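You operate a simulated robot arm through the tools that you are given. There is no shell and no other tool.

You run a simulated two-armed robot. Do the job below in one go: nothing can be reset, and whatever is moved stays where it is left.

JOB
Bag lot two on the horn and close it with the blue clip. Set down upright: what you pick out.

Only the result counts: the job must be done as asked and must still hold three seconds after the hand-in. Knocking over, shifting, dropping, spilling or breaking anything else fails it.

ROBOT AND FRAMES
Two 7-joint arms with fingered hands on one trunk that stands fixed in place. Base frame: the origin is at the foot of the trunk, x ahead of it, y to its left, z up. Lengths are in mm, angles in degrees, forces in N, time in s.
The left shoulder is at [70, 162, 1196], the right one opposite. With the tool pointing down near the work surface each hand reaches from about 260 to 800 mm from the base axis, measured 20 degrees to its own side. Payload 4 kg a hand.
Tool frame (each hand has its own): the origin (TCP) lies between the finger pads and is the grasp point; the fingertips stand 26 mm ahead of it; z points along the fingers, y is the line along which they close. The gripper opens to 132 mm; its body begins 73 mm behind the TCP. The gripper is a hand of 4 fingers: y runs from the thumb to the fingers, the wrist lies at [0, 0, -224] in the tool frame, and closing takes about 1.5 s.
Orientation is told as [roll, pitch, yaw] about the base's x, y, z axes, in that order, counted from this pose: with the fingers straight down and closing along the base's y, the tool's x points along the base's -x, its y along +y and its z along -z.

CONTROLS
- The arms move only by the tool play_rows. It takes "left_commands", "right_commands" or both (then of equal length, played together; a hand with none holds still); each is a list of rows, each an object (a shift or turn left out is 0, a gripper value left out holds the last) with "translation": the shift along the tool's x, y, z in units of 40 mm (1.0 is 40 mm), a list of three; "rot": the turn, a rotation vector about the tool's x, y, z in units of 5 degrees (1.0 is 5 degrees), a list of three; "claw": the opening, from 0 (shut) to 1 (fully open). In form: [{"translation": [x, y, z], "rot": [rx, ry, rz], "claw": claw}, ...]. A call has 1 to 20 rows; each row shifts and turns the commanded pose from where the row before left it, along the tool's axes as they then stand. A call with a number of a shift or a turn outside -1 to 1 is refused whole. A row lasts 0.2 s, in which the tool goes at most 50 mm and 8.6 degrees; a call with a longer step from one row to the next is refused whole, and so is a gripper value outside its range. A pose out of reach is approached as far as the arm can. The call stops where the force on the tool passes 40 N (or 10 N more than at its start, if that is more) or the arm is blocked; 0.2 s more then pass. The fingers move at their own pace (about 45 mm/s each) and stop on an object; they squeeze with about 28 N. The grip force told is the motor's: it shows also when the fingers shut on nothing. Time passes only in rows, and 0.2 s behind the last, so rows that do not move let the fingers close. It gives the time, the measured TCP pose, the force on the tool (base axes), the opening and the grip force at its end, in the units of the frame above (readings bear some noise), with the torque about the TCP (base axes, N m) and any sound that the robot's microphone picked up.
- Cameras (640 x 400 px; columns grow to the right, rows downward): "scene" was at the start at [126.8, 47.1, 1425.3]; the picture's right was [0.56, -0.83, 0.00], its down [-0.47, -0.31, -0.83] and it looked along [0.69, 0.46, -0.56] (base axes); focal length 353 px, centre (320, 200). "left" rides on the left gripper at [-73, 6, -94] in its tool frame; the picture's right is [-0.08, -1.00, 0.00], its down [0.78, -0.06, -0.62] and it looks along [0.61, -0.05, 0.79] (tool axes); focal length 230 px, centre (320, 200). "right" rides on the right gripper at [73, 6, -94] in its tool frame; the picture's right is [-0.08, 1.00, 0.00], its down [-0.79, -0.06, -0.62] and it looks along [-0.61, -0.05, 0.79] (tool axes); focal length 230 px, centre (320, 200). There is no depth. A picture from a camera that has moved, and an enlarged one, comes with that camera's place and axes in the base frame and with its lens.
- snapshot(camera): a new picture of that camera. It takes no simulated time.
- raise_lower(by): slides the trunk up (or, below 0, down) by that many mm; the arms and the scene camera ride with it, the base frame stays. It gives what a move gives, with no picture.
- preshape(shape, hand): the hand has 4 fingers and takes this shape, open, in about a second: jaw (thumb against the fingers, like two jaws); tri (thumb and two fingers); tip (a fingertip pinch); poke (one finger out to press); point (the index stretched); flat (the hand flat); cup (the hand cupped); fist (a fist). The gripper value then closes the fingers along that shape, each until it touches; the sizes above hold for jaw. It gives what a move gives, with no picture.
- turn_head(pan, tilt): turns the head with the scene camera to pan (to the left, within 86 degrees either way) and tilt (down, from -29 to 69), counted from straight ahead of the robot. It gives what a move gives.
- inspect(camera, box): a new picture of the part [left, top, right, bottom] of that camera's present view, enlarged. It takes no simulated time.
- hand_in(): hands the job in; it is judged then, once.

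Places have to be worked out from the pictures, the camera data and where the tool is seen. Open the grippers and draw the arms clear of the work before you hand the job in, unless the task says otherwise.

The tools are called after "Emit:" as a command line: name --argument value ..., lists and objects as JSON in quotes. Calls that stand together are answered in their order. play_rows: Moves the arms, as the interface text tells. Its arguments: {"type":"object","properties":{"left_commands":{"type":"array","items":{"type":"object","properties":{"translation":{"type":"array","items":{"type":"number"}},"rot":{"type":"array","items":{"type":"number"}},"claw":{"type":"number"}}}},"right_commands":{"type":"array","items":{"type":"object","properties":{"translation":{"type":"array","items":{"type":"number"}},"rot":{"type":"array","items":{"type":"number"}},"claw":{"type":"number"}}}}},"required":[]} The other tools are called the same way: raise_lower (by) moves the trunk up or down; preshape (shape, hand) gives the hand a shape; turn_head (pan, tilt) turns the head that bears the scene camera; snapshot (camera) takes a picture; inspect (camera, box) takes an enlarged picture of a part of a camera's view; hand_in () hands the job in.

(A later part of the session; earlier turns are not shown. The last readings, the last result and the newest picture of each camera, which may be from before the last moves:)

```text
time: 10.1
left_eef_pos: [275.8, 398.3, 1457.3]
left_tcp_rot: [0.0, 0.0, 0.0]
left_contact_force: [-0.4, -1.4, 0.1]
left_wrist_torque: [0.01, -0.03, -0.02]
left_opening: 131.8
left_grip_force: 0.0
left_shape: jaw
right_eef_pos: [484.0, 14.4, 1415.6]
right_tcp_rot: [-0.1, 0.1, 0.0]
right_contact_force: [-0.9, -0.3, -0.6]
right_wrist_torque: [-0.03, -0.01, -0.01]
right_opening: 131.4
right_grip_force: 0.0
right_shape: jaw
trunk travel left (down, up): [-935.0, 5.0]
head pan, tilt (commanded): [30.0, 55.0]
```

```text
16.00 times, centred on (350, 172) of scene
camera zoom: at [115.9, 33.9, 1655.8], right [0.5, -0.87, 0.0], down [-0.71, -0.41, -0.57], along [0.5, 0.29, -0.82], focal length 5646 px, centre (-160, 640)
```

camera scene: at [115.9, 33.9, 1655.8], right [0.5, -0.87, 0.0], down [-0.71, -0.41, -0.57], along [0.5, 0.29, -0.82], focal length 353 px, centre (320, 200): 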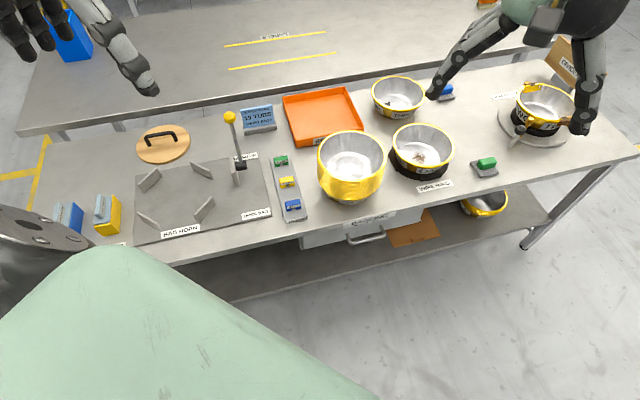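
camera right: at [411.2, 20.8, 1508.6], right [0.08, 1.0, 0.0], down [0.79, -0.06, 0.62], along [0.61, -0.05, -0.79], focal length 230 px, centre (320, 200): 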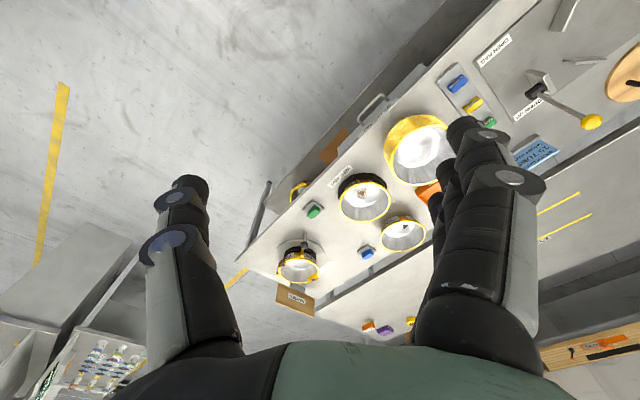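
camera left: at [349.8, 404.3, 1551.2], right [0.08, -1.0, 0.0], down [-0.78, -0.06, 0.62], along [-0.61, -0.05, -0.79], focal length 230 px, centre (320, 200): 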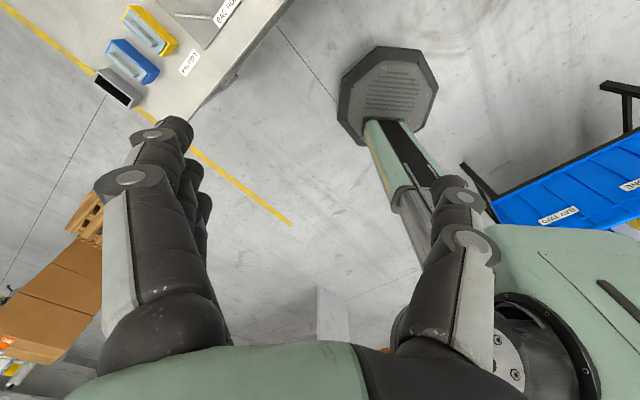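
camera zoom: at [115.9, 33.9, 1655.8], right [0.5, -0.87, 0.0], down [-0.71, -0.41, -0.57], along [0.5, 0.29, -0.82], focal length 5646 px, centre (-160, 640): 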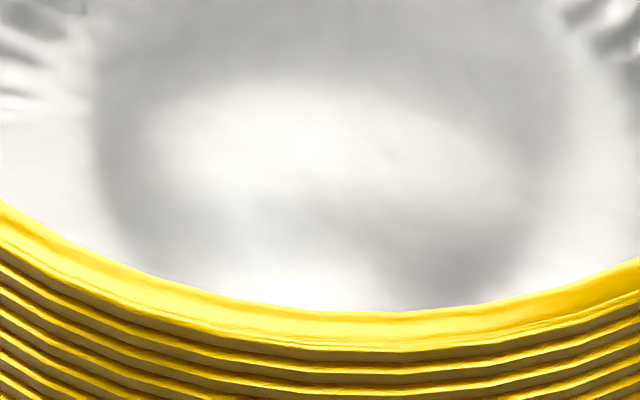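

All three views agree on 15 rims. Next I'll zoom in on tub THREE, tub ONE, the lower-shelf tub and the far bench objects to understand what else is in play.

Emit:
inspect --camera "scene" --box '[365, 70, 429, 110]'

Emit:
inspect --camera "scene" --box '[455, 185, 519, 225]'

Emit:
turn_head --pan 0 --tilt 45

Emit:
snapshot --camera "scene"

Emit:
inspect --camera "scene" --box '[100, 130, 300, 270]'

```text
10.00 times, centred on (397, 90) of scene
camera zoom: at [115.9, 33.9, 1655.8], right [0.5, -0.87, 0.0], down [-0.71, -0.41, -0.57], along [0.5, 0.29, -0.82], focal length 3529 px, centre (-450, 1300)
```

zoom: 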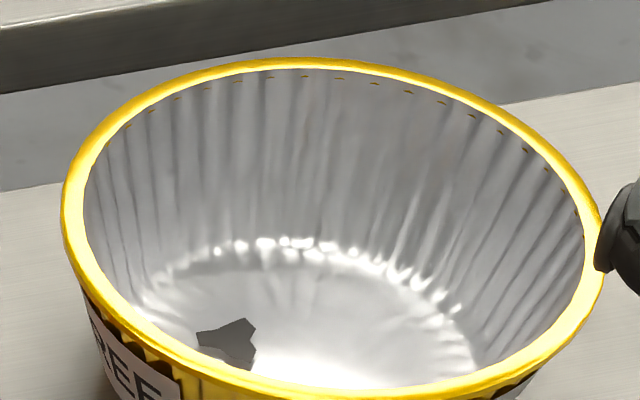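

```text
10.00 times, centred on (487, 205) of scene
camera zoom: at [115.9, 33.9, 1655.8], right [0.5, -0.87, 0.0], down [-0.71, -0.41, -0.57], along [0.5, 0.29, -0.82], focal length 3529 px, centre (-1350, 150)
```

zoom: 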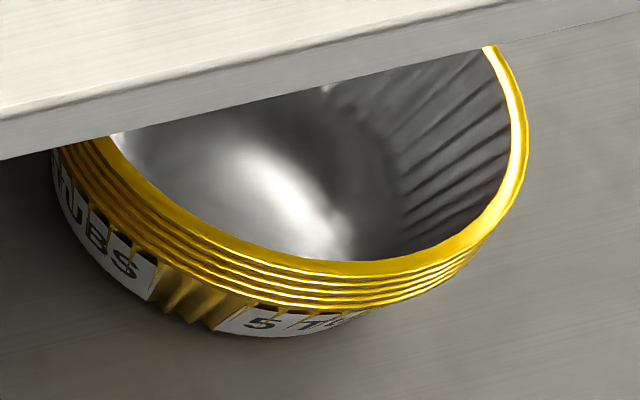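

```text
time: 11.1
left_eef_pos: [275.9, 397.8, 1457.7]
left_tcp_rot: [0.0, 0.0, 0.0]
left_contact_force: [0.9, 0.7, 0.3]
left_wrist_torque: [0.0, -0.01, -0.01]
left_opening: 131.8
left_grip_force: 0.0
left_shape: jaw
right_eef_pos: [483.1, 14.4, 1416.6]
right_tcp_rot: [0.0, 0.0, 0.0]
right_contact_force: [0.2, 0.4, -0.5]
right_wrist_torque: [0.0, 0.01, -0.04]
right_opening: 131.7
right_grip_force: 0.0
right_shape: jaw
trunk travel left (down, up): [-935.0, 5.0]
head pan, tilt (commanded): [0.0, 45.0]
```

```text
taken
camera scene: at [134.6, -2.1, 1669.2], right [0.0, -1.0, 0.0], down [-0.71, 0.0, -0.71], along [0.71, 0.0, -0.71], focal length 353 px, centre (320, 200)
```

scene: 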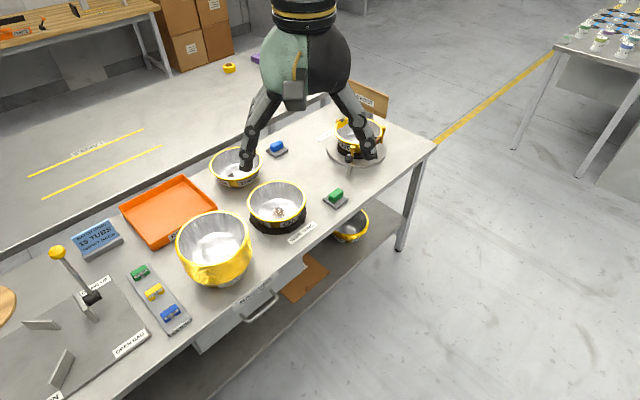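

```text
2.86 times, centred on (200, 200) of scene
camera zoom: at [134.6, -2.1, 1669.2], right [0.0, -1.0, 0.0], down [-0.71, 0.0, -0.71], along [0.71, 0.0, -0.71], focal length 1008 px, centre (663, 200)
```

zoom: 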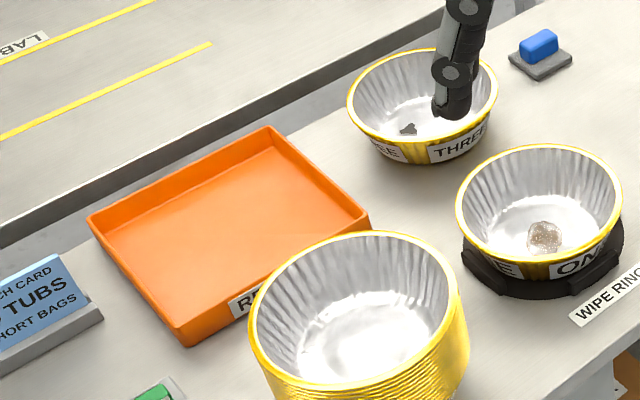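

Tub THREE has a hole, tub ONE a stain, and the lower shelf holds a "5 TUBS" stack, all apparently belonging to other work. I need accurate positions, so I'll take a zoomed view at this height and then at a lower height with the same head angles for triangulation.

Emit:
turn_head --pan 30 --tilt 48

Emit:
snapshot --camera "scene"

Emit:
inspect --camera "scene" --box '[100, 120, 260, 220]'

Emit:
inspect --camera "scene" --box '[240, 160, 400, 260]'

Emit:
inspect --camera "scene" --box '[40, 180, 200, 280]'

Emit:
raise_lower --by -450

Emit:
snapshot --camera "scene"

```text
time: 12.0
left_eef_pos: [275.2, 397.5, 1456.5]
left_tcp_rot: [0.0, 0.1, 0.0]
left_contact_force: [0.2, 0.4, 0.4]
left_wrist_torque: [-0.04, 0.01, -0.01]
left_opening: 131.9
left_grip_force: 0.2
left_shape: jaw
right_eef_pos: [484.0, 15.3, 1416.1]
right_tcp_rot: [0.1, 0.0, 0.0]
right_contact_force: [-0.5, 0.1, 0.5]
right_wrist_torque: [0.01, -0.02, 0.01]
right_opening: 131.8
right_grip_force: 0.1
right_shape: jaw
trunk travel left (down, up): [-935.0, 5.0]
head pan, tilt (commanded): [30.0, 48.0]
```

```text
taken
camera scene: at [121.6, 37.2, 1665.0], right [0.5, -0.87, 0.0], down [-0.64, -0.37, -0.67], along [0.58, 0.33, -0.74], focal length 353 px, centre (320, 200)
```

scene: 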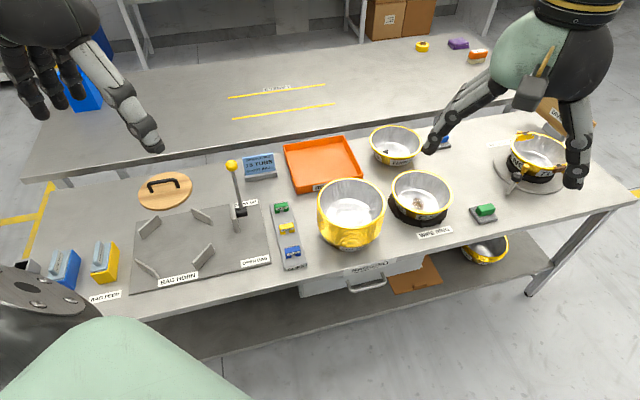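

```text
4.00 times, centred on (180, 170) of scene
camera zoom: at [121.6, 37.2, 1665.0], right [0.5, -0.87, 0.0], down [-0.64, -0.37, -0.67], along [0.58, 0.33, -0.74], focal length 1412 px, centre (880, 320)
```

zoom: 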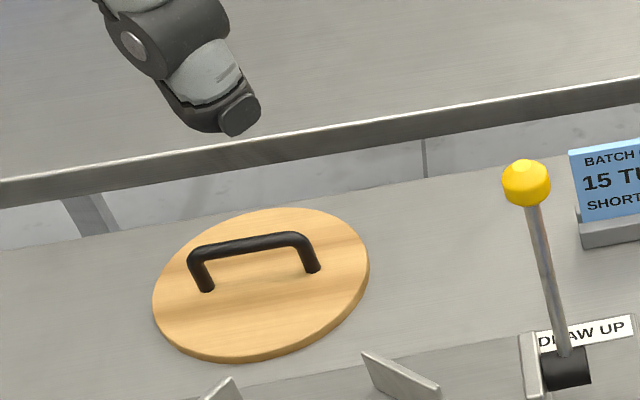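

```text
4.00 times, centred on (320, 210) of scene
camera zoom: at [121.6, 37.2, 1665.0], right [0.5, -0.87, 0.0], down [-0.64, -0.37, -0.67], along [0.58, 0.33, -0.74], focal length 1412 px, centre (320, 160)
```

zoom: 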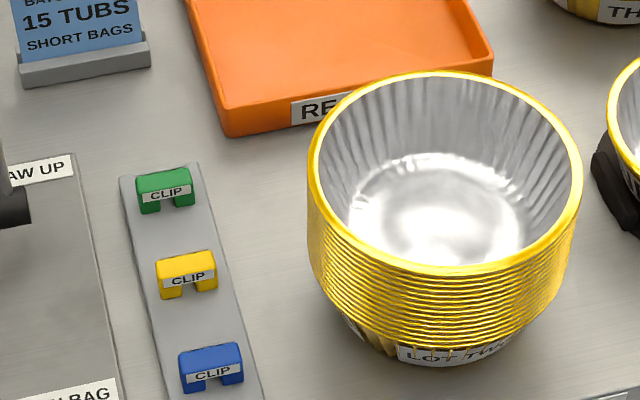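

```text
4.00 times, centred on (120, 230) of scene
camera zoom: at [121.6, 37.2, 1665.0], right [0.5, -0.87, 0.0], down [-0.64, -0.37, -0.67], along [0.58, 0.33, -0.74], focal length 1412 px, centre (1120, 80)
```

zoom: 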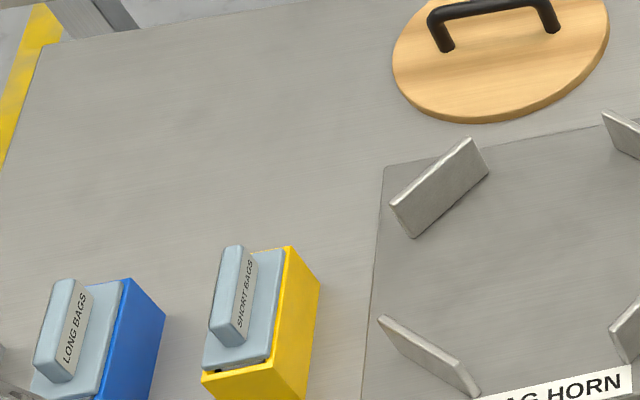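

```text
refused: -450 is not a number from -400 to 400
```

```text
taken
camera scene: at [121.6, 37.2, 1665.0], right [0.5, -0.87, 0.0], down [-0.64, -0.37, -0.67], along [0.58, 0.33, -0.74], focal length 353 px, centre (320, 200)
```

scene: 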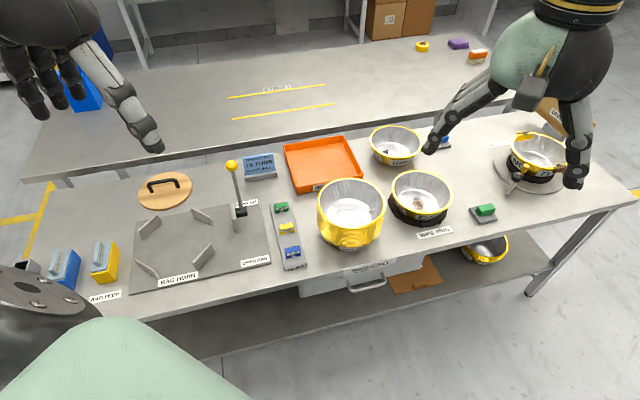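

The lowering was refused as too large a step; I'll go down 400 mm instead and take the same views.

Emit:
raise_lower --by -400

Emit:
snapshot --camera "scene"

Emit:
inspect --camera "scene" --box '[240, 200, 400, 300]'

Emit:
inspect --camera "scene" --box '[0, 120, 240, 270]'

```text
time: 15.8
left_eef_pos: [275.3, 397.4, 1058.5]
left_tcp_rot: [0.0, 0.1, -0.1]
left_contact_force: [-0.7, 0.2, 0.2]
left_wrist_torque: [0.01, 0.03, -0.01]
left_opening: 131.6
left_grip_force: 0.0
left_shape: jaw
right_eef_pos: [484.4, 14.2, 1014.8]
right_tcp_rot: [-0.1, 0.0, 0.1]
right_contact_force: [0.0, 0.0, -0.9]
right_wrist_torque: [0.0, -0.01, -0.02]
right_opening: 131.7
right_grip_force: 0.0
right_shape: jaw
trunk travel left (down, up): [-535.0, 405.0]
head pan, tilt (commanded): [30.0, 48.0]
```

```text
taken
camera scene: at [121.5, 37.2, 1265.1], right [0.5, -0.87, 0.0], down [-0.64, -0.37, -0.67], along [0.58, 0.33, -0.74], focal length 353 px, centre (320, 200)
```

scene: 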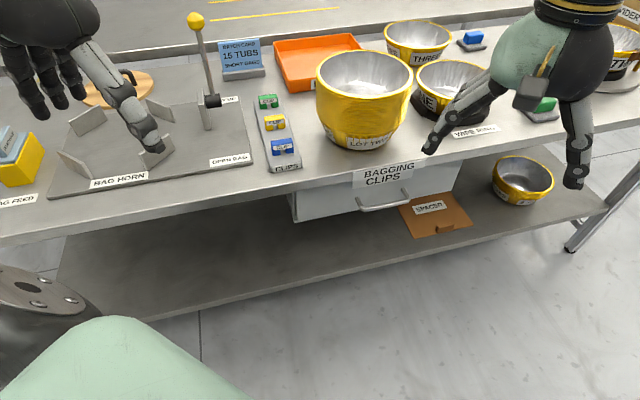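

```text
4.00 times, centred on (320, 250) of scene
camera zoom: at [121.5, 37.2, 1265.1], right [0.5, -0.87, 0.0], down [-0.64, -0.37, -0.67], along [0.58, 0.33, -0.74], focal length 1412 px, centre (320, 0)
```

zoom: 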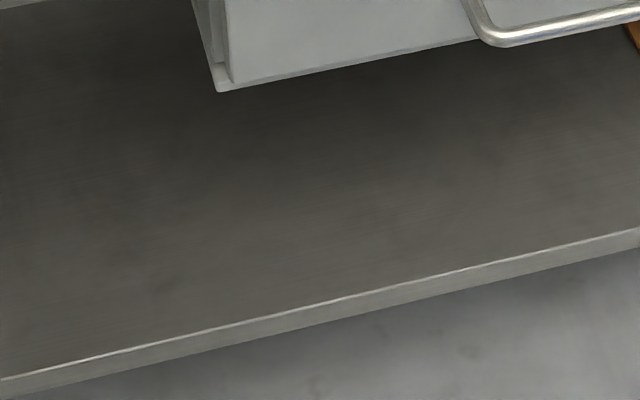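

```text
2.67 times, centred on (120, 195) of scene
camera zoom: at [121.5, 37.2, 1265.1], right [0.5, -0.87, 0.0], down [-0.64, -0.37, -0.67], along [0.58, 0.33, -0.74], focal length 941 px, centre (853, 213)
```

zoom: 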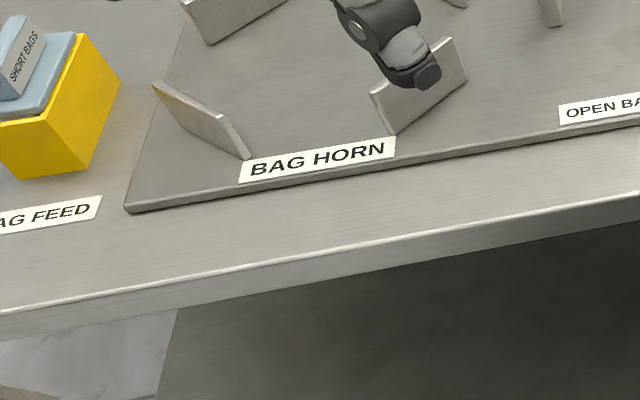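

From this lower angle the stack's side is nearly face-on. I'll count rims with high-zoom strips and measure key points.

Emit:
inspect --camera "scene" --box '[345, 85, 385, 110]'

Emit:
inspect --camera "scene" --box '[345, 105, 385, 130]'

Emit:
inspect --camera "scene" --box '[345, 125, 385, 150]'

Emit:
inspect --camera "scene" --box '[240, 50, 420, 162]'

Emit:
inspect --camera "scene" --box '[120, 80, 280, 180]'

Emit:
inspect --camera "scene" --box '[0, 60, 160, 160]'

```text
16.00 times, centred on (365, 98) of scene
camera zoom: at [121.5, 37.2, 1265.1], right [0.5, -0.87, 0.0], down [-0.64, -0.37, -0.67], along [0.58, 0.33, -0.74], focal length 5646 px, centre (-400, 1840)
```

zoom: 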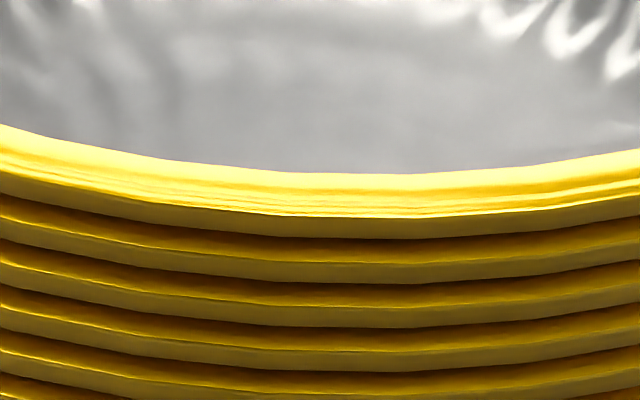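

```text
16.00 times, centred on (365, 118) of scene
camera zoom: at [121.5, 37.2, 1265.1], right [0.5, -0.87, 0.0], down [-0.64, -0.37, -0.67], along [0.58, 0.33, -0.74], focal length 5646 px, centre (-400, 1520)
```

zoom: 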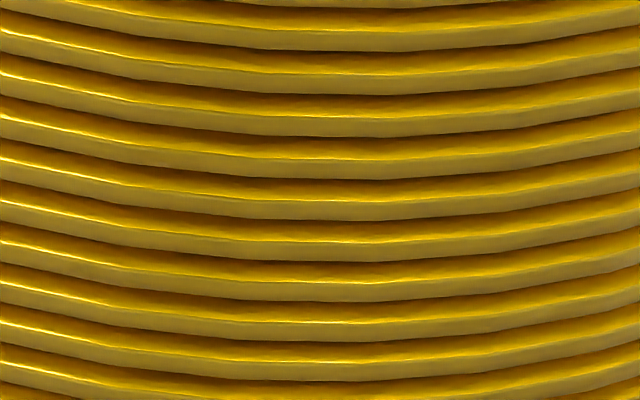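

```text
16.00 times, centred on (365, 138) of scene
camera zoom: at [121.5, 37.2, 1265.1], right [0.5, -0.87, 0.0], down [-0.64, -0.37, -0.67], along [0.58, 0.33, -0.74], focal length 5646 px, centre (-400, 1200)
```

zoom: 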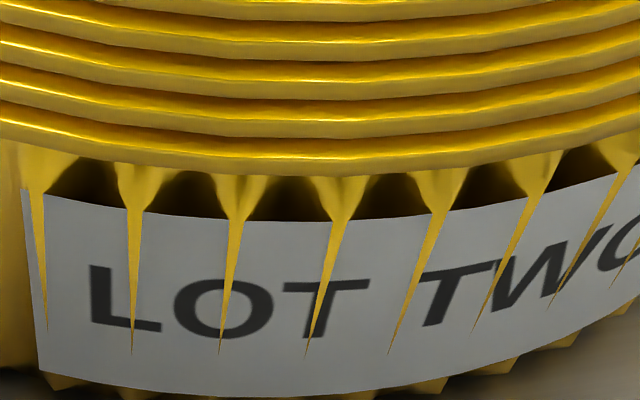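

```text
3.56 times, centred on (330, 106) of scene
camera zoom: at [121.5, 37.2, 1265.1], right [0.5, -0.87, 0.0], down [-0.64, -0.37, -0.67], along [0.58, 0.33, -0.74], focal length 1255 px, centre (284, 534)
```

zoom: 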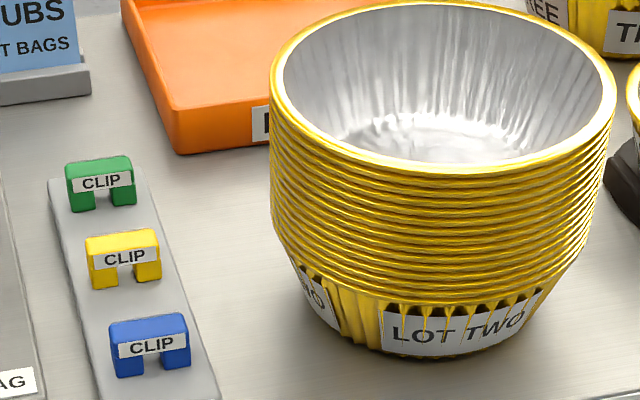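

```text
4.00 times, centred on (200, 130) of scene
camera zoom: at [121.5, 37.2, 1265.1], right [0.5, -0.87, 0.0], down [-0.64, -0.37, -0.67], along [0.58, 0.33, -0.74], focal length 1412 px, centre (800, 480)
```

zoom: 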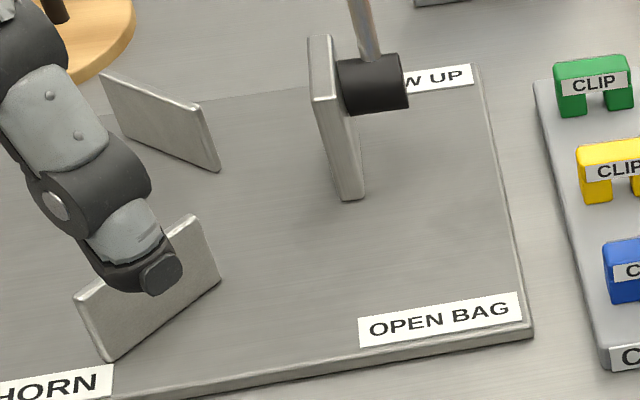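

```text
4.00 times, centred on (80, 110) of scene
camera zoom: at [121.5, 37.2, 1265.1], right [0.5, -0.87, 0.0], down [-0.64, -0.37, -0.67], along [0.58, 0.33, -0.74], focal length 1412 px, centre (1280, 560)
```

zoom: 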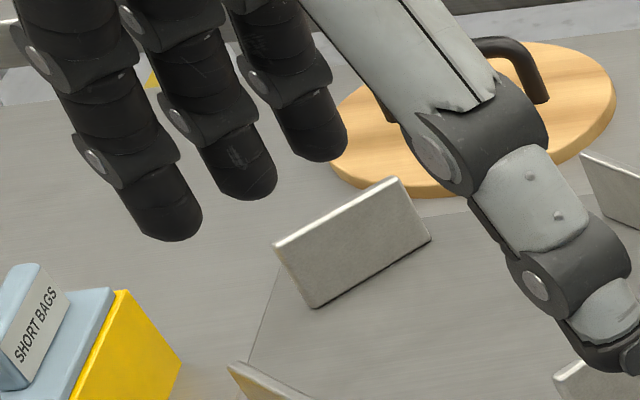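

Every strip agrees: 15 rims, evenly pitched, in line with the card; triangulation puts the stack at about [754, 298] with its rim at z≈903 and the horn centre near [445, 730]. Now I want to check the stack's far and side faces, so I'll look through both wrist cameras at this height.

Emit:
snapshot --camera "right"

Emit:
snapshot --camera "left"

Emit:
inspect --camera "scene" --box '[485, 150, 565, 200]'

Emit:
inspect --camera "scene" --box '[310, 60, 350, 85]'

Emit:
inspect --camera "scene" --box '[380, 60, 420, 85]'

```text
taken
camera right: at [411.0, 20.7, 1108.7], right [0.08, 1.0, 0.0], down [0.79, -0.06, 0.62], along [0.61, -0.05, -0.79], focal length 230 px, centre (320, 200)
```

right: 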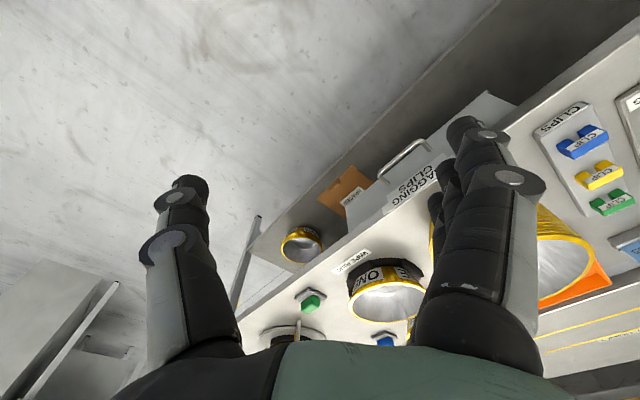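

```text
taken
camera left: at [349.6, 404.2, 1151.3], right [0.08, -1.0, 0.0], down [-0.78, -0.06, 0.62], along [-0.61, -0.05, -0.79], focal length 230 px, centre (320, 200)
```

left: 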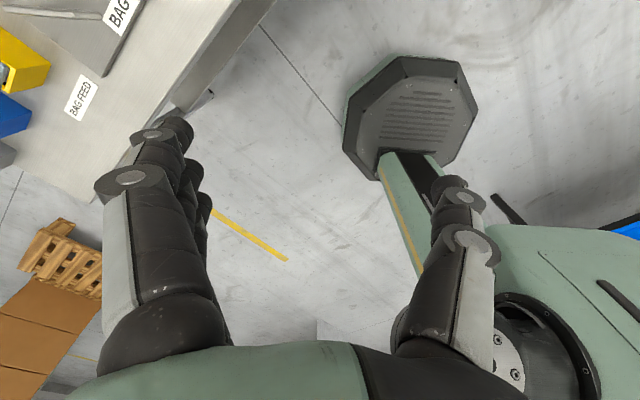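

```text
8.00 times, centred on (525, 175) of scene
camera zoom: at [121.5, 37.2, 1265.1], right [0.5, -0.87, 0.0], down [-0.64, -0.37, -0.67], along [0.58, 0.33, -0.74], focal length 2823 px, centre (-1320, 400)
```

zoom: 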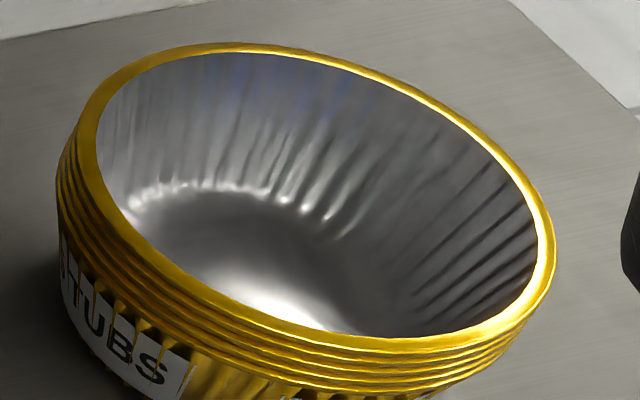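

```text
16.00 times, centred on (330, 72) of scene
camera zoom: at [121.5, 37.2, 1265.1], right [0.5, -0.87, 0.0], down [-0.64, -0.37, -0.67], along [0.58, 0.33, -0.74], focal length 5646 px, centre (160, 2240)
```

zoom: 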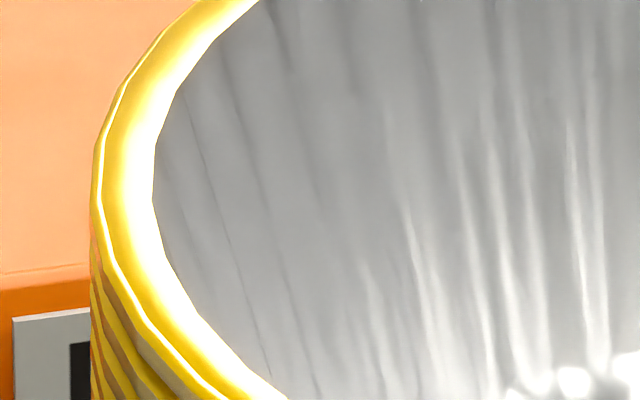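

```text
16.00 times, centred on (400, 72) of scene
camera zoom: at [121.5, 37.2, 1265.1], right [0.5, -0.87, 0.0], down [-0.64, -0.37, -0.67], along [0.58, 0.33, -0.74], focal length 5646 px, centre (-960, 2240)
```

zoom: 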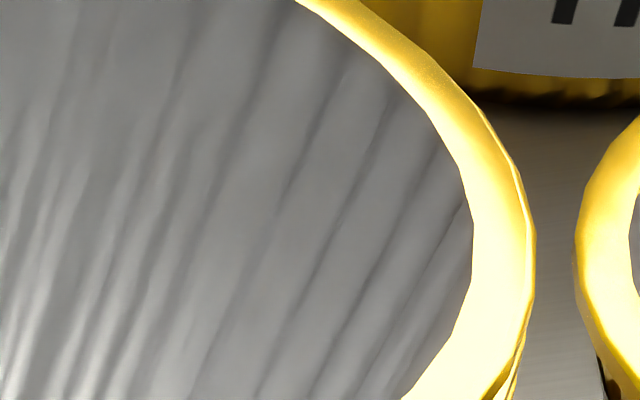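

Stack and card agree on 15, and I've located the key items: SHORT BAGS key near [285, 842, 831], lever knob near [646, 633, 977], blue clip near [580, 393, 792]. I'll raise the trunk 100 mm, turn the head to the feed and start moving the left hand (closed) over toward the short-bag key at a safe height.

Emit:
raise_lower --by 100

Emit:
turn_head --pan 62 --tilt 45

Emit:
play_rows --left_commands '[{"translation": [0, 1, 0], "claw": 0}, {"translation": [0, 1, 0]}, {"translation": [0, 1, 0]}, {"translation": [0, 1, 0]}, {"translation": [0, 1, 0]}, {"translation": [0, 1, 0]}, {"translation": [0, 1, 0]}, {"translation": [0, 1, 0]}]'

Emit:
snapshot --camera "scene"

Emit:
snapshot --camera "left"

```text
time: 17.2
left_eef_pos: [275.9, 398.0, 1157.4]
left_tcp_rot: [0.1, 0.2, 0.0]
left_contact_force: [-0.1, -0.8, 0.4]
left_wrist_torque: [0.04, -0.01, -0.03]
left_opening: 131.8
left_grip_force: 0.1
left_shape: jaw
right_eef_pos: [484.2, 14.8, 1116.3]
right_tcp_rot: [0.0, 0.0, -0.1]
right_contact_force: [0.7, -0.1, 0.3]
right_wrist_torque: [-0.01, -0.02, 0.0]
right_opening: 131.7
right_grip_force: 0.0
right_shape: jaw
trunk travel left (down, up): [-635.0, 305.0]
head pan, tilt (commanded): [30.0, 48.0]
```

```text
time: 18.1
left_eef_pos: [275.6, 398.0, 1157.4]
left_tcp_rot: [0.1, 0.0, 0.0]
left_contact_force: [1.0, -0.1, -0.4]
left_wrist_torque: [0.02, 0.02, -0.01]
left_opening: 131.7
left_grip_force: 0.0
left_shape: jaw
right_eef_pos: [484.3, 14.4, 1115.8]
right_tcp_rot: [0.1, 0.0, 0.0]
right_contact_force: [0.7, 0.2, -0.6]
right_wrist_torque: [-0.01, 0.01, 0.01]
right_opening: 131.8
right_grip_force: 0.2
right_shape: jaw
trunk travel left (down, up): [-635.0, 305.0]
head pan, tilt (commanded): [62.0, 45.0]
```

```text
time: 19.9
left_eef_pos: [324.9, 652.2, 1070.0]
left_tcp_rot: [0.0, -0.1, 0.2]
left_contact_force: [-0.3, -0.6, -0.6]
left_wrist_torque: [-0.01, 0.03, 0.01]
left_opening: 0.1
left_grip_force: 15.2
left_shape: jaw
left hand out of reach, approached as far as the arm can: row 4, 5, 6, 7, 8
right_eef_pos: [485.3, 15.7, 1115.1]
right_tcp_rot: [-0.1, 0.1, 0.0]
right_contact_force: [-0.5, 0.7, 0.0]
right_wrist_torque: [-0.02, -0.01, -0.01]
right_opening: 131.9
right_grip_force: 0.1
right_shape: jaw
trunk travel left (down, up): [-635.0, 305.0]
head pan, tilt (commanded): [62.0, 45.0]
```

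```text
taken
camera scene: at [92.8, 71.0, 1369.0], right [0.88, -0.47, 0.0], down [-0.33, -0.63, -0.71], along [0.33, 0.62, -0.71], focal length 353 px, centre (320, 200)
```

scene: 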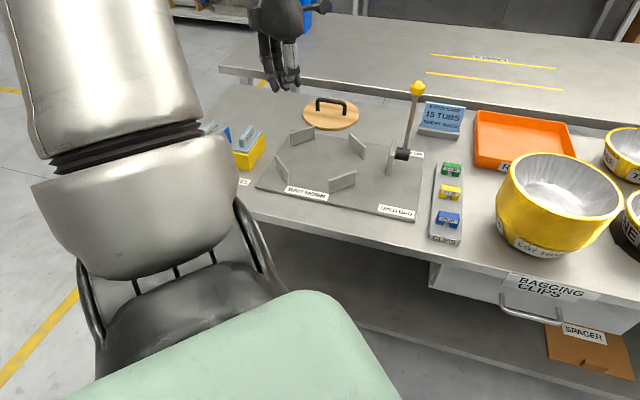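

```text
taken
camera left: at [398.1, 658.8, 1164.3], right [0.08, -1.0, 0.0], down [-0.79, -0.06, 0.62], along [-0.61, -0.05, -0.79], focal length 230 px, centre (320, 200)
```

left: 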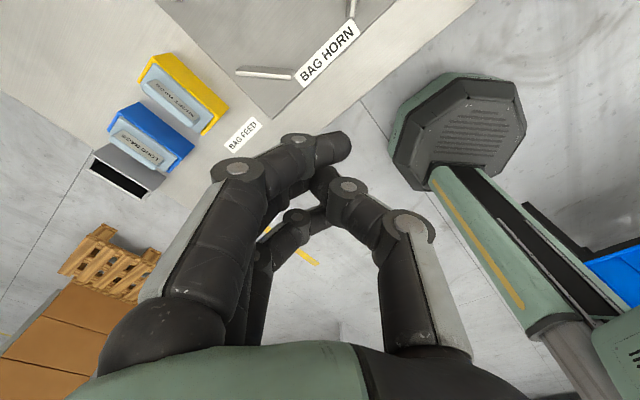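

The yaw-0 hand pose is out of reach this far left (the arm stopped at [325, 652, 1070]). I'll yaw the hand counter-clockwise in place, in line with the arm, and see how the commanded pose behaves.

Emit:
play_rows --left_commands '[{"translation": [0, 0, 0], "rot": [0, 0, -1]}, {"rot": [0, 0, -1]}, {"rot": [0, 0, -1]}, {"rot": [0, 0, -1]}, {"rot": [0, 0, -1]}, {"rot": [0, 0, -1]}, {"rot": [0, 0, -1]}, {"rot": [0, 0, -1]}]'

Emit:
snapshot --camera "scene"

```text
time: 21.8
left_eef_pos: [323.2, 650.0, 1071.6]
left_tcp_rot: [0.0, -0.1, 40.0]
left_contact_force: [0.1, 0.0, 0.6]
left_wrist_torque: [-0.02, 0.01, -0.01]
left_opening: 0.0
left_grip_force: 28.2
left_shape: jaw
right_eef_pos: [484.3, 14.3, 1116.1]
right_tcp_rot: [0.0, 0.0, 0.0]
right_contact_force: [-0.1, -0.2, 0.0]
right_wrist_torque: [0.01, 0.04, -0.02]
right_opening: 132.1
right_grip_force: 0.0
right_shape: jaw
trunk travel left (down, up): [-635.0, 305.0]
head pan, tilt (commanded): [62.0, 45.0]
```

```text
taken
camera scene: at [91.5, 69.6, 1369.2], right [0.88, -0.47, 0.0], down [-0.33, -0.62, -0.71], along [0.33, 0.62, -0.71], focal length 353 px, centre (320, 200)
```

scene: 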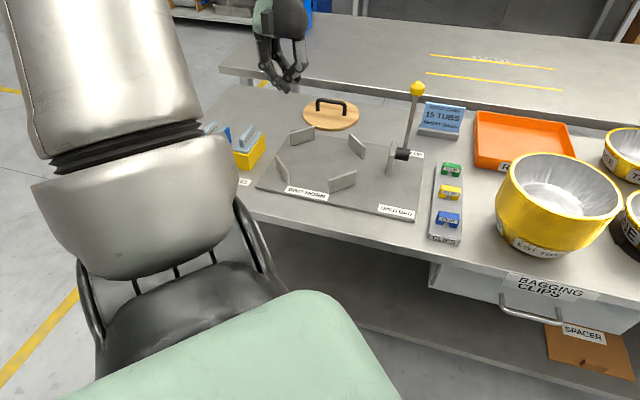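

The hand yawed fine to 40° and stayed in place, so each call starts from the achieved pose. I'll look through the left camera now to refine the key's position.

Emit:
snapshot --camera "left"

Emit:
inspect --camera "left" --box '[60, 60, 300, 210]'

Emit:
inspect --camera "scene" --box '[200, 80, 360, 200]'

```text
taken
camera left: at [376.5, 701.8, 1165.7], right [0.7, -0.71, 0.0], down [-0.56, -0.55, 0.62], along [-0.44, -0.43, -0.79], focal length 230 px, centre (320, 200)
```

left: 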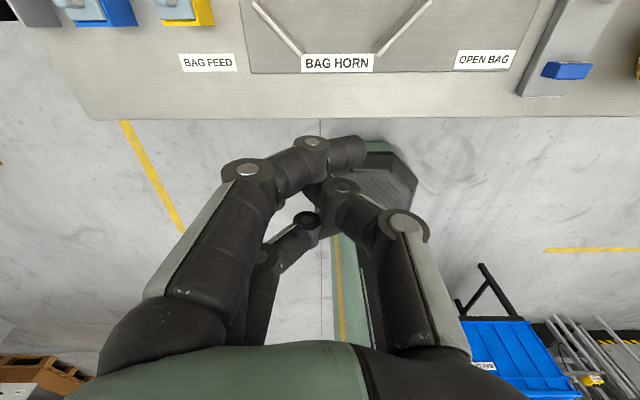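

```text
2.67 times, centred on (180, 135) of left
camera zoom: at [376.5, 701.8, 1165.7], right [0.7, -0.71, 0.0], down [-0.56, -0.55, 0.62], along [-0.44, -0.43, -0.79], focal length 614 px, centre (693, 373)
```

zoom: 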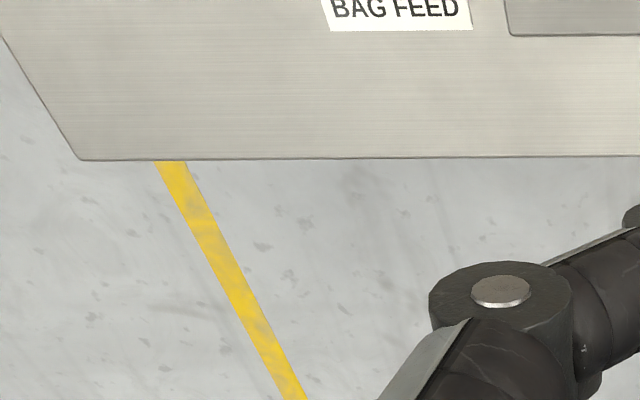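

```text
3.33 times, centred on (280, 140) of scene
camera zoom: at [91.5, 69.6, 1369.2], right [0.88, -0.47, 0.0], down [-0.33, -0.62, -0.71], along [0.33, 0.62, -0.71], focal length 1176 px, centre (453, 400)
```

zoom: 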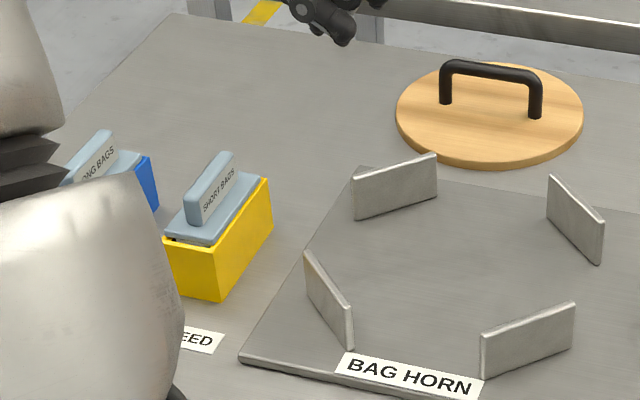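

The table's edges run at 45° to the base axes, so yaw ≈45° squares the hand with the table. The key handle top is about [290, 847, 831]; I'll move the closed hand over it, staying high.

Emit:
play_rows --left_commands '[{"translation": [-0.507, 0.86, 0]}, {"translation": [-0.507, 0.86, 0]}, {"translation": [-0.507, 0.86, 0]}, {"translation": [-0.507, 0.86, 0]}, {"translation": [-0.507, 0.86, 0]}]'

Emit:
snapshot --camera "left"

Emit:
snapshot --camera "scene"

```text
time: 22.9
left_eef_pos: [292.5, 848.6, 1069.4]
left_tcp_rot: [-0.1, 0.1, 40.0]
left_contact_force: [0.4, 0.2, 0.3]
left_wrist_torque: [0.0, 0.02, -0.02]
left_opening: 0.0
left_grip_force: 28.2
left_shape: jaw
right_eef_pos: [484.3, 17.8, 1115.5]
right_tcp_rot: [-0.2, 0.1, 0.1]
right_contact_force: [0.0, 0.5, 0.8]
right_wrist_torque: [-0.02, 0.01, -0.02]
right_opening: 131.8
right_grip_force: 0.1
right_shape: jaw
trunk travel left (down, up): [-635.0, 305.0]
head pan, tilt (commanded): [62.0, 45.0]
```

```text
taken
camera left: at [344.6, 900.7, 1163.8], right [0.7, -0.71, 0.0], down [-0.56, -0.55, 0.62], along [-0.44, -0.43, -0.79], focal length 230 px, centre (320, 200)
```

left: 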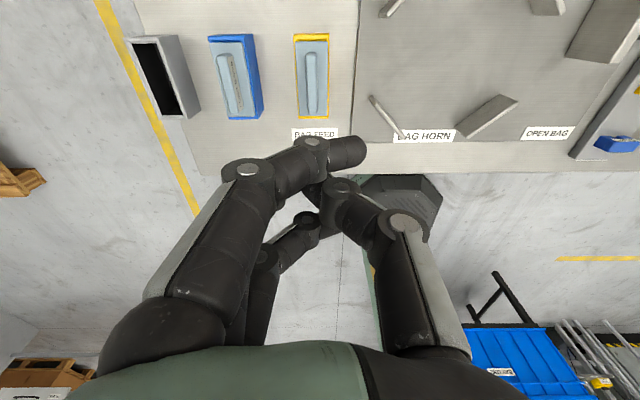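

```text
taken
camera scene: at [91.7, 72.4, 1369.1], right [0.88, -0.47, 0.0], down [-0.33, -0.63, -0.71], along [0.33, 0.62, -0.71], focal length 353 px, centre (320, 200)
```

scene: 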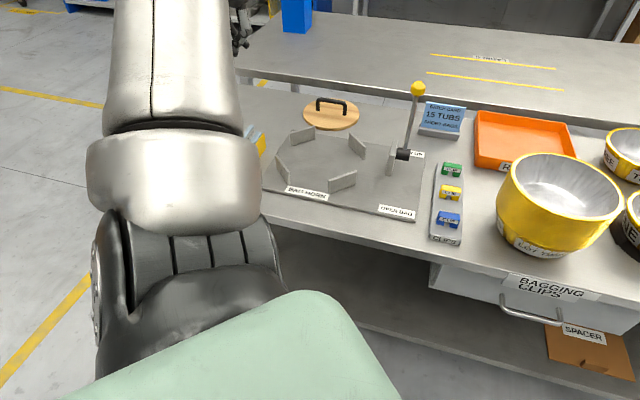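

The left camera now looks straight down on the feed keys. I'll zoom in to pin the short-bag key's exact centre and see how it is built.

Emit:
inspect --camera "left" --box '[190, 20, 350, 120]'

Emit:
inspect --camera "left" --box '[280, 30, 344, 130]'

Emit:
inspect --camera "left" --box '[340, 0, 640, 160]'

```text
4.00 times, centred on (270, 70) of left
camera zoom: at [344.6, 900.7, 1163.8], right [0.7, -0.71, 0.0], down [-0.56, -0.55, 0.62], along [-0.44, -0.43, -0.79], focal length 920 px, centre (520, 720)
```

zoom: 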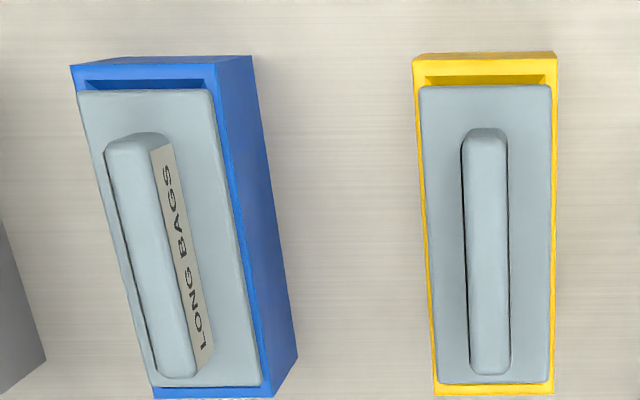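

```text
4.00 times, centred on (312, 80) of left
camera zoom: at [344.6, 900.7, 1163.8], right [0.7, -0.71, 0.0], down [-0.56, -0.55, 0.62], along [-0.44, -0.43, -0.79], focal length 920 px, centre (352, 680)
```

zoom: 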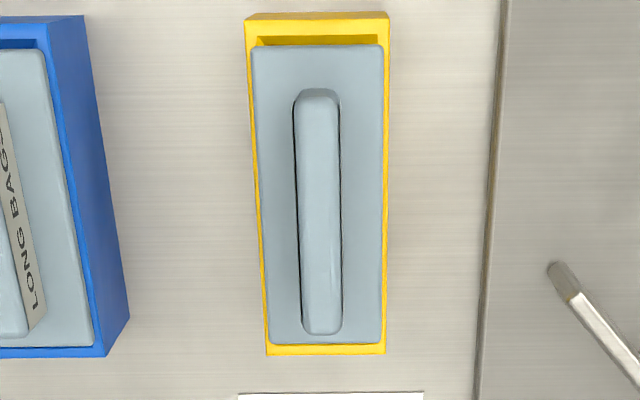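

```text
2.13 times, centred on (490, 80) of left
camera zoom: at [344.6, 900.7, 1163.8], right [0.7, -0.71, 0.0], down [-0.56, -0.55, 0.62], along [-0.44, -0.43, -0.79], focal length 491 px, centre (-43, 456)
```

zoom: 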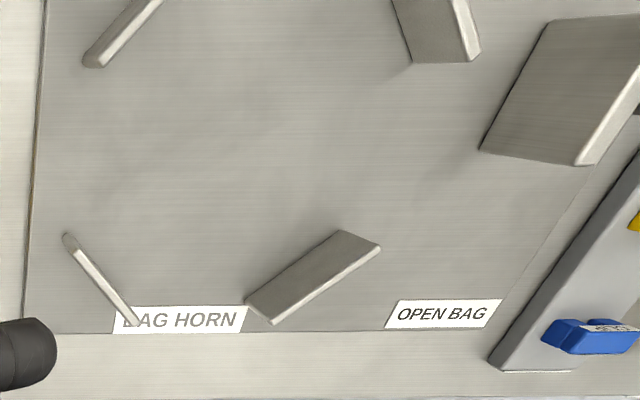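

The key is a plate with an 88 mm long handle bar set in its box, centre about [290, 863]; the closed hand is ~12 mm off it. I'll correct, square the hand to 45° and come down to just above the handle.

Emit:
play_rows --left_commands '[{"translation": [-0.19, 0.3, 1], "rot": [0, 0, -1]}, {"translation": [0, 0, 1]}, {"translation": [0, 0, 1]}, {"translation": [0, 0, 1]}, {"translation": [0, 0, 0.8]}]'

Emit:
snapshot --camera "left"

Emit:
snapshot --camera "scene"

```text
time: 24.1
left_eef_pos: [288.7, 860.6, 877.2]
left_tcp_rot: [0.0, 0.0, 44.9]
left_contact_force: [0.4, 0.0, 0.5]
left_wrist_torque: [-0.01, 0.0, 0.01]
left_opening: 0.0
left_grip_force: 28.2
left_shape: jaw
right_eef_pos: [484.4, 16.4, 1115.7]
right_tcp_rot: [-0.1, 0.0, 0.0]
right_contact_force: [-0.9, -0.8, -0.1]
right_wrist_torque: [0.01, 0.01, -0.02]
right_opening: 131.6
right_grip_force: 0.0
right_shape: jaw
trunk travel left (down, up): [-635.0, 305.0]
head pan, tilt (commanded): [62.0, 45.0]
```

```text
taken
camera left: at [337.9, 917.3, 971.9], right [0.76, -0.65, 0.0], down [-0.51, -0.6, 0.62], along [-0.4, -0.47, -0.79], focal length 230 px, centre (320, 200)
```

left: 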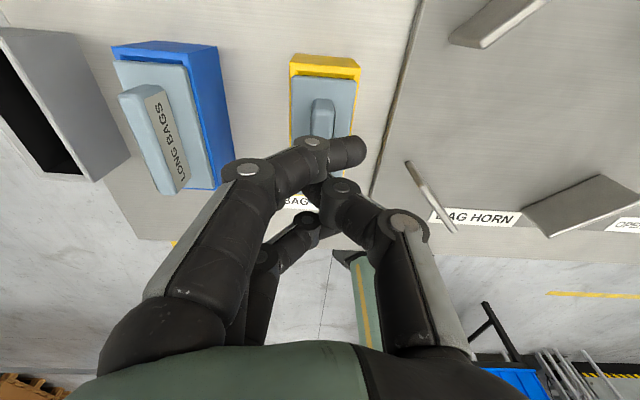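

```text
taken
camera scene: at [91.8, 70.4, 1369.2], right [0.88, -0.47, 0.0], down [-0.33, -0.62, -0.71], along [0.33, 0.62, -0.71], focal length 353 px, centre (320, 200)
```

scene: 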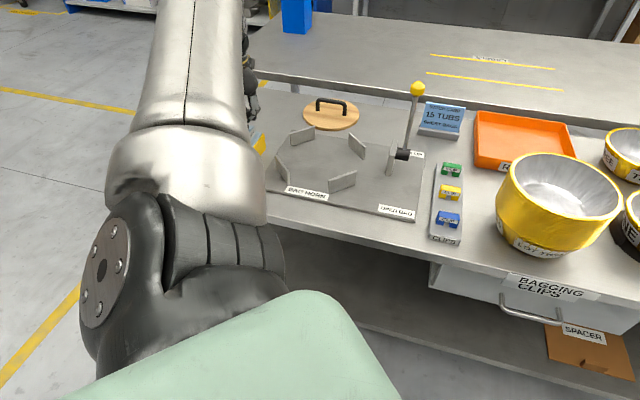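

Aligned above the handle with tips about 25 mm over it. I'll press down in small steps; motion stops on its own if the force passes 40 N.

Emit:
play_rows --left_commands '[{"translation": [0, 0, 0.2]}, {"translation": [0, 0, 0.2]}, {"translation": [0, 0, 0.15]}, {"translation": [0, 0, 0.15]}, {"translation": [0, 0, 0.15]}, {"translation": [0, 0, 0.15]}]'

Emit:
snapshot --camera "left"

```text
time: 25.6
left_eef_pos: [287.8, 857.7, 845.9]
left_tcp_rot: [0.3, -0.4, 45.0]
left_contact_force: [-2.7, 7.1, 31.4]
left_wrist_torque: [0.14, -0.02, 0.03]
left_opening: 0.0
left_grip_force: 28.1
left_shape: jaw
right_eef_pos: [482.5, 11.8, 1116.9]
right_tcp_rot: [0.1, -0.1, 0.1]
right_contact_force: [-0.7, 0.8, 0.4]
right_wrist_torque: [0.01, -0.01, 0.0]
right_opening: 131.9
right_grip_force: 0.1
right_shape: jaw
trunk travel left (down, up): [-635.0, 305.0]
head pan, tilt (commanded): [62.0, 45.0]
```

```text
taken
camera left: at [336.7, 913.8, 940.6], right [0.76, -0.65, 0.0], down [-0.51, -0.6, 0.61], along [-0.4, -0.46, -0.79], focal length 230 px, centre (320, 200)
```

left: 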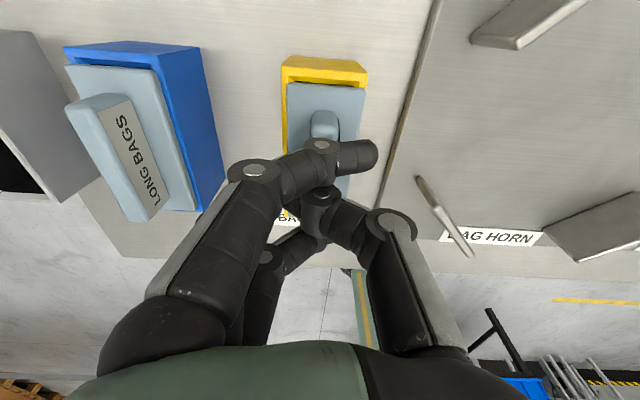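

I'm bearing on the handle with about 31 N and see no bag and hear no sound yet. I'll press slightly more (up to the 40 N limit) and check for a response.

Emit:
play_rows --left_commands '[{"translation": [0, 0, 0.1]}, {"translation": [0, 0, 0.1]}, {"translation": [0, 0, 0.1]}, {"translation": [0, 0, 0]}]'

Emit:
inspect --camera "left" --box '[240, 30, 400, 230]'

Emit:
snapshot --camera "scene"

```text
time: 26.1
left_eef_pos: [289.6, 859.9, 844.6]
left_tcp_rot: [0.5, -0.7, 44.9]
left_contact_force: [-9.9, -4.8, 30.4]
left_wrist_torque: [-0.05, 0.07, -0.03]
left_opening: 0.1
left_grip_force: 28.4
left_shape: jaw
right_eef_pos: [482.3, 11.1, 1117.5]
right_tcp_rot: [0.2, -0.1, 0.1]
right_contact_force: [-0.1, 0.3, 0.4]
right_wrist_torque: [-0.03, -0.02, 0.01]
right_opening: 131.9
right_grip_force: 0.1
right_shape: jaw
trunk travel left (down, up): [-635.0, 305.0]
head pan, tilt (commanded): [62.0, 45.0]
stopped in row 2 (left hand): the force on the tool passed its limit at 46 N (the readings are from after the stop); the commanded pose is now the measured one
```

```text
2.00 times, centred on (320, 130) of left
camera zoom: at [337.5, 914.6, 938.8], right [0.76, -0.65, -0.01], down [-0.52, -0.6, 0.61], along [-0.4, -0.46, -0.79], focal length 460 px, centre (320, 340)
```

zoom: 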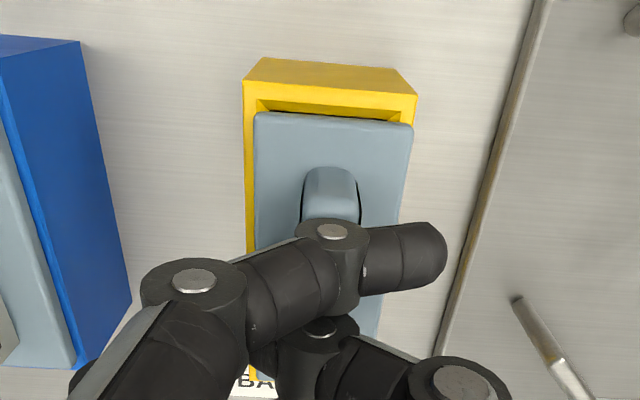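

```text
taken
camera scene: at [88.5, 64.0, 1369.7], right [0.88, -0.47, 0.0], down [-0.33, -0.62, -0.71], along [0.33, 0.63, -0.7], focal length 353 px, centre (320, 200)
```

scene: 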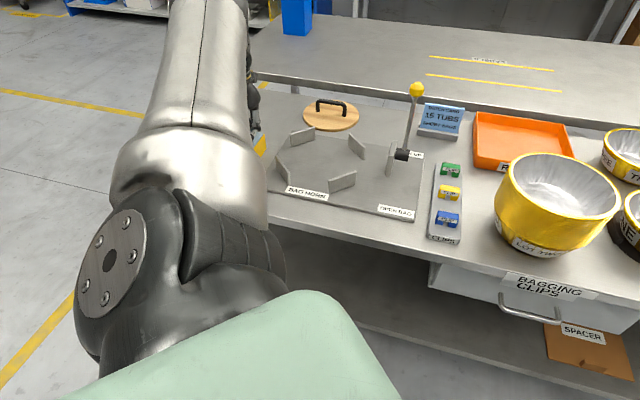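

The key is rigid: it does not travel under 46 N, so it isn't a push button; it looks like a lift-out cassette with a grip bar. I'll back off and look closely at the empty grey box left of the blue one.

Emit:
play_rows --left_commands '[{"translation": [0, 0, -1]}, {"translation": [0, 0, -1]}, {"translation": [0, 0, -1]}, {"translation": [0, 0, -1]}]'

Emit:
snapshot --camera "left"

Emit:
inspect --camera "left" --box '[90, 0, 350, 160]'

Emit:
inspect --camera "left" --box '[80, 20, 200, 120]'

```text
time: 27.1
left_eef_pos: [288.9, 862.5, 995.8]
left_tcp_rot: [0.2, -0.3, 44.8]
left_contact_force: [-0.1, 0.0, 0.1]
left_wrist_torque: [0.02, -0.05, 0.03]
left_opening: 0.0
left_grip_force: 27.9
left_shape: jaw
right_eef_pos: [483.9, 14.5, 1116.0]
right_tcp_rot: [0.0, 0.0, 0.0]
right_contact_force: [-0.2, 0.9, 0.3]
right_wrist_torque: [0.03, 0.02, -0.03]
right_opening: 131.9
right_grip_force: 0.1
right_shape: jaw
trunk travel left (down, up): [-635.0, 305.0]
head pan, tilt (commanded): [62.0, 45.0]
```

```text
taken
camera left: at [338.3, 918.0, 1091.5], right [0.76, -0.65, 0.0], down [-0.51, -0.6, 0.61], along [-0.4, -0.46, -0.79], focal length 230 px, centre (320, 200)
```

left: 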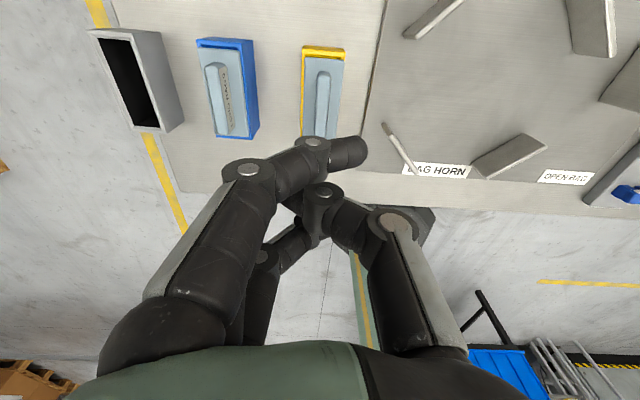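

```text
2.46 times, centred on (220, 80) of left
camera zoom: at [338.3, 918.0, 1091.5], right [0.76, -0.65, 0.0], down [-0.51, -0.6, 0.61], along [-0.4, -0.46, -0.79], focal length 566 px, centre (566, 495)
```

zoom: 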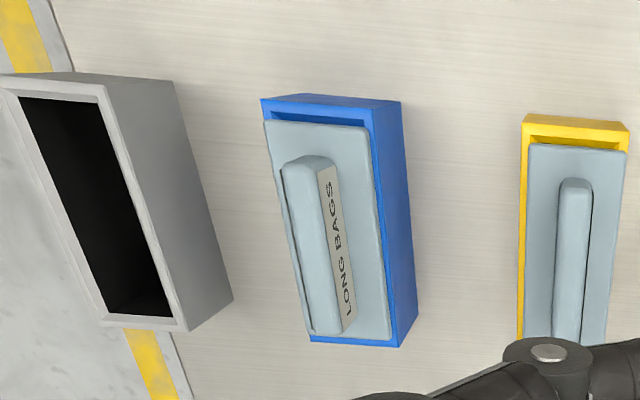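

```text
4.00 times, centred on (140, 70) of left
camera zoom: at [338.3, 918.0, 1091.5], right [0.76, -0.65, 0.0], down [-0.51, -0.6, 0.61], along [-0.4, -0.46, -0.79], focal length 920 px, centre (1040, 720)
```

zoom: 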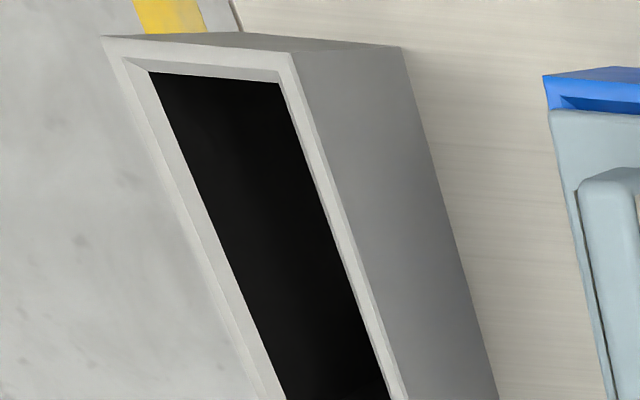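

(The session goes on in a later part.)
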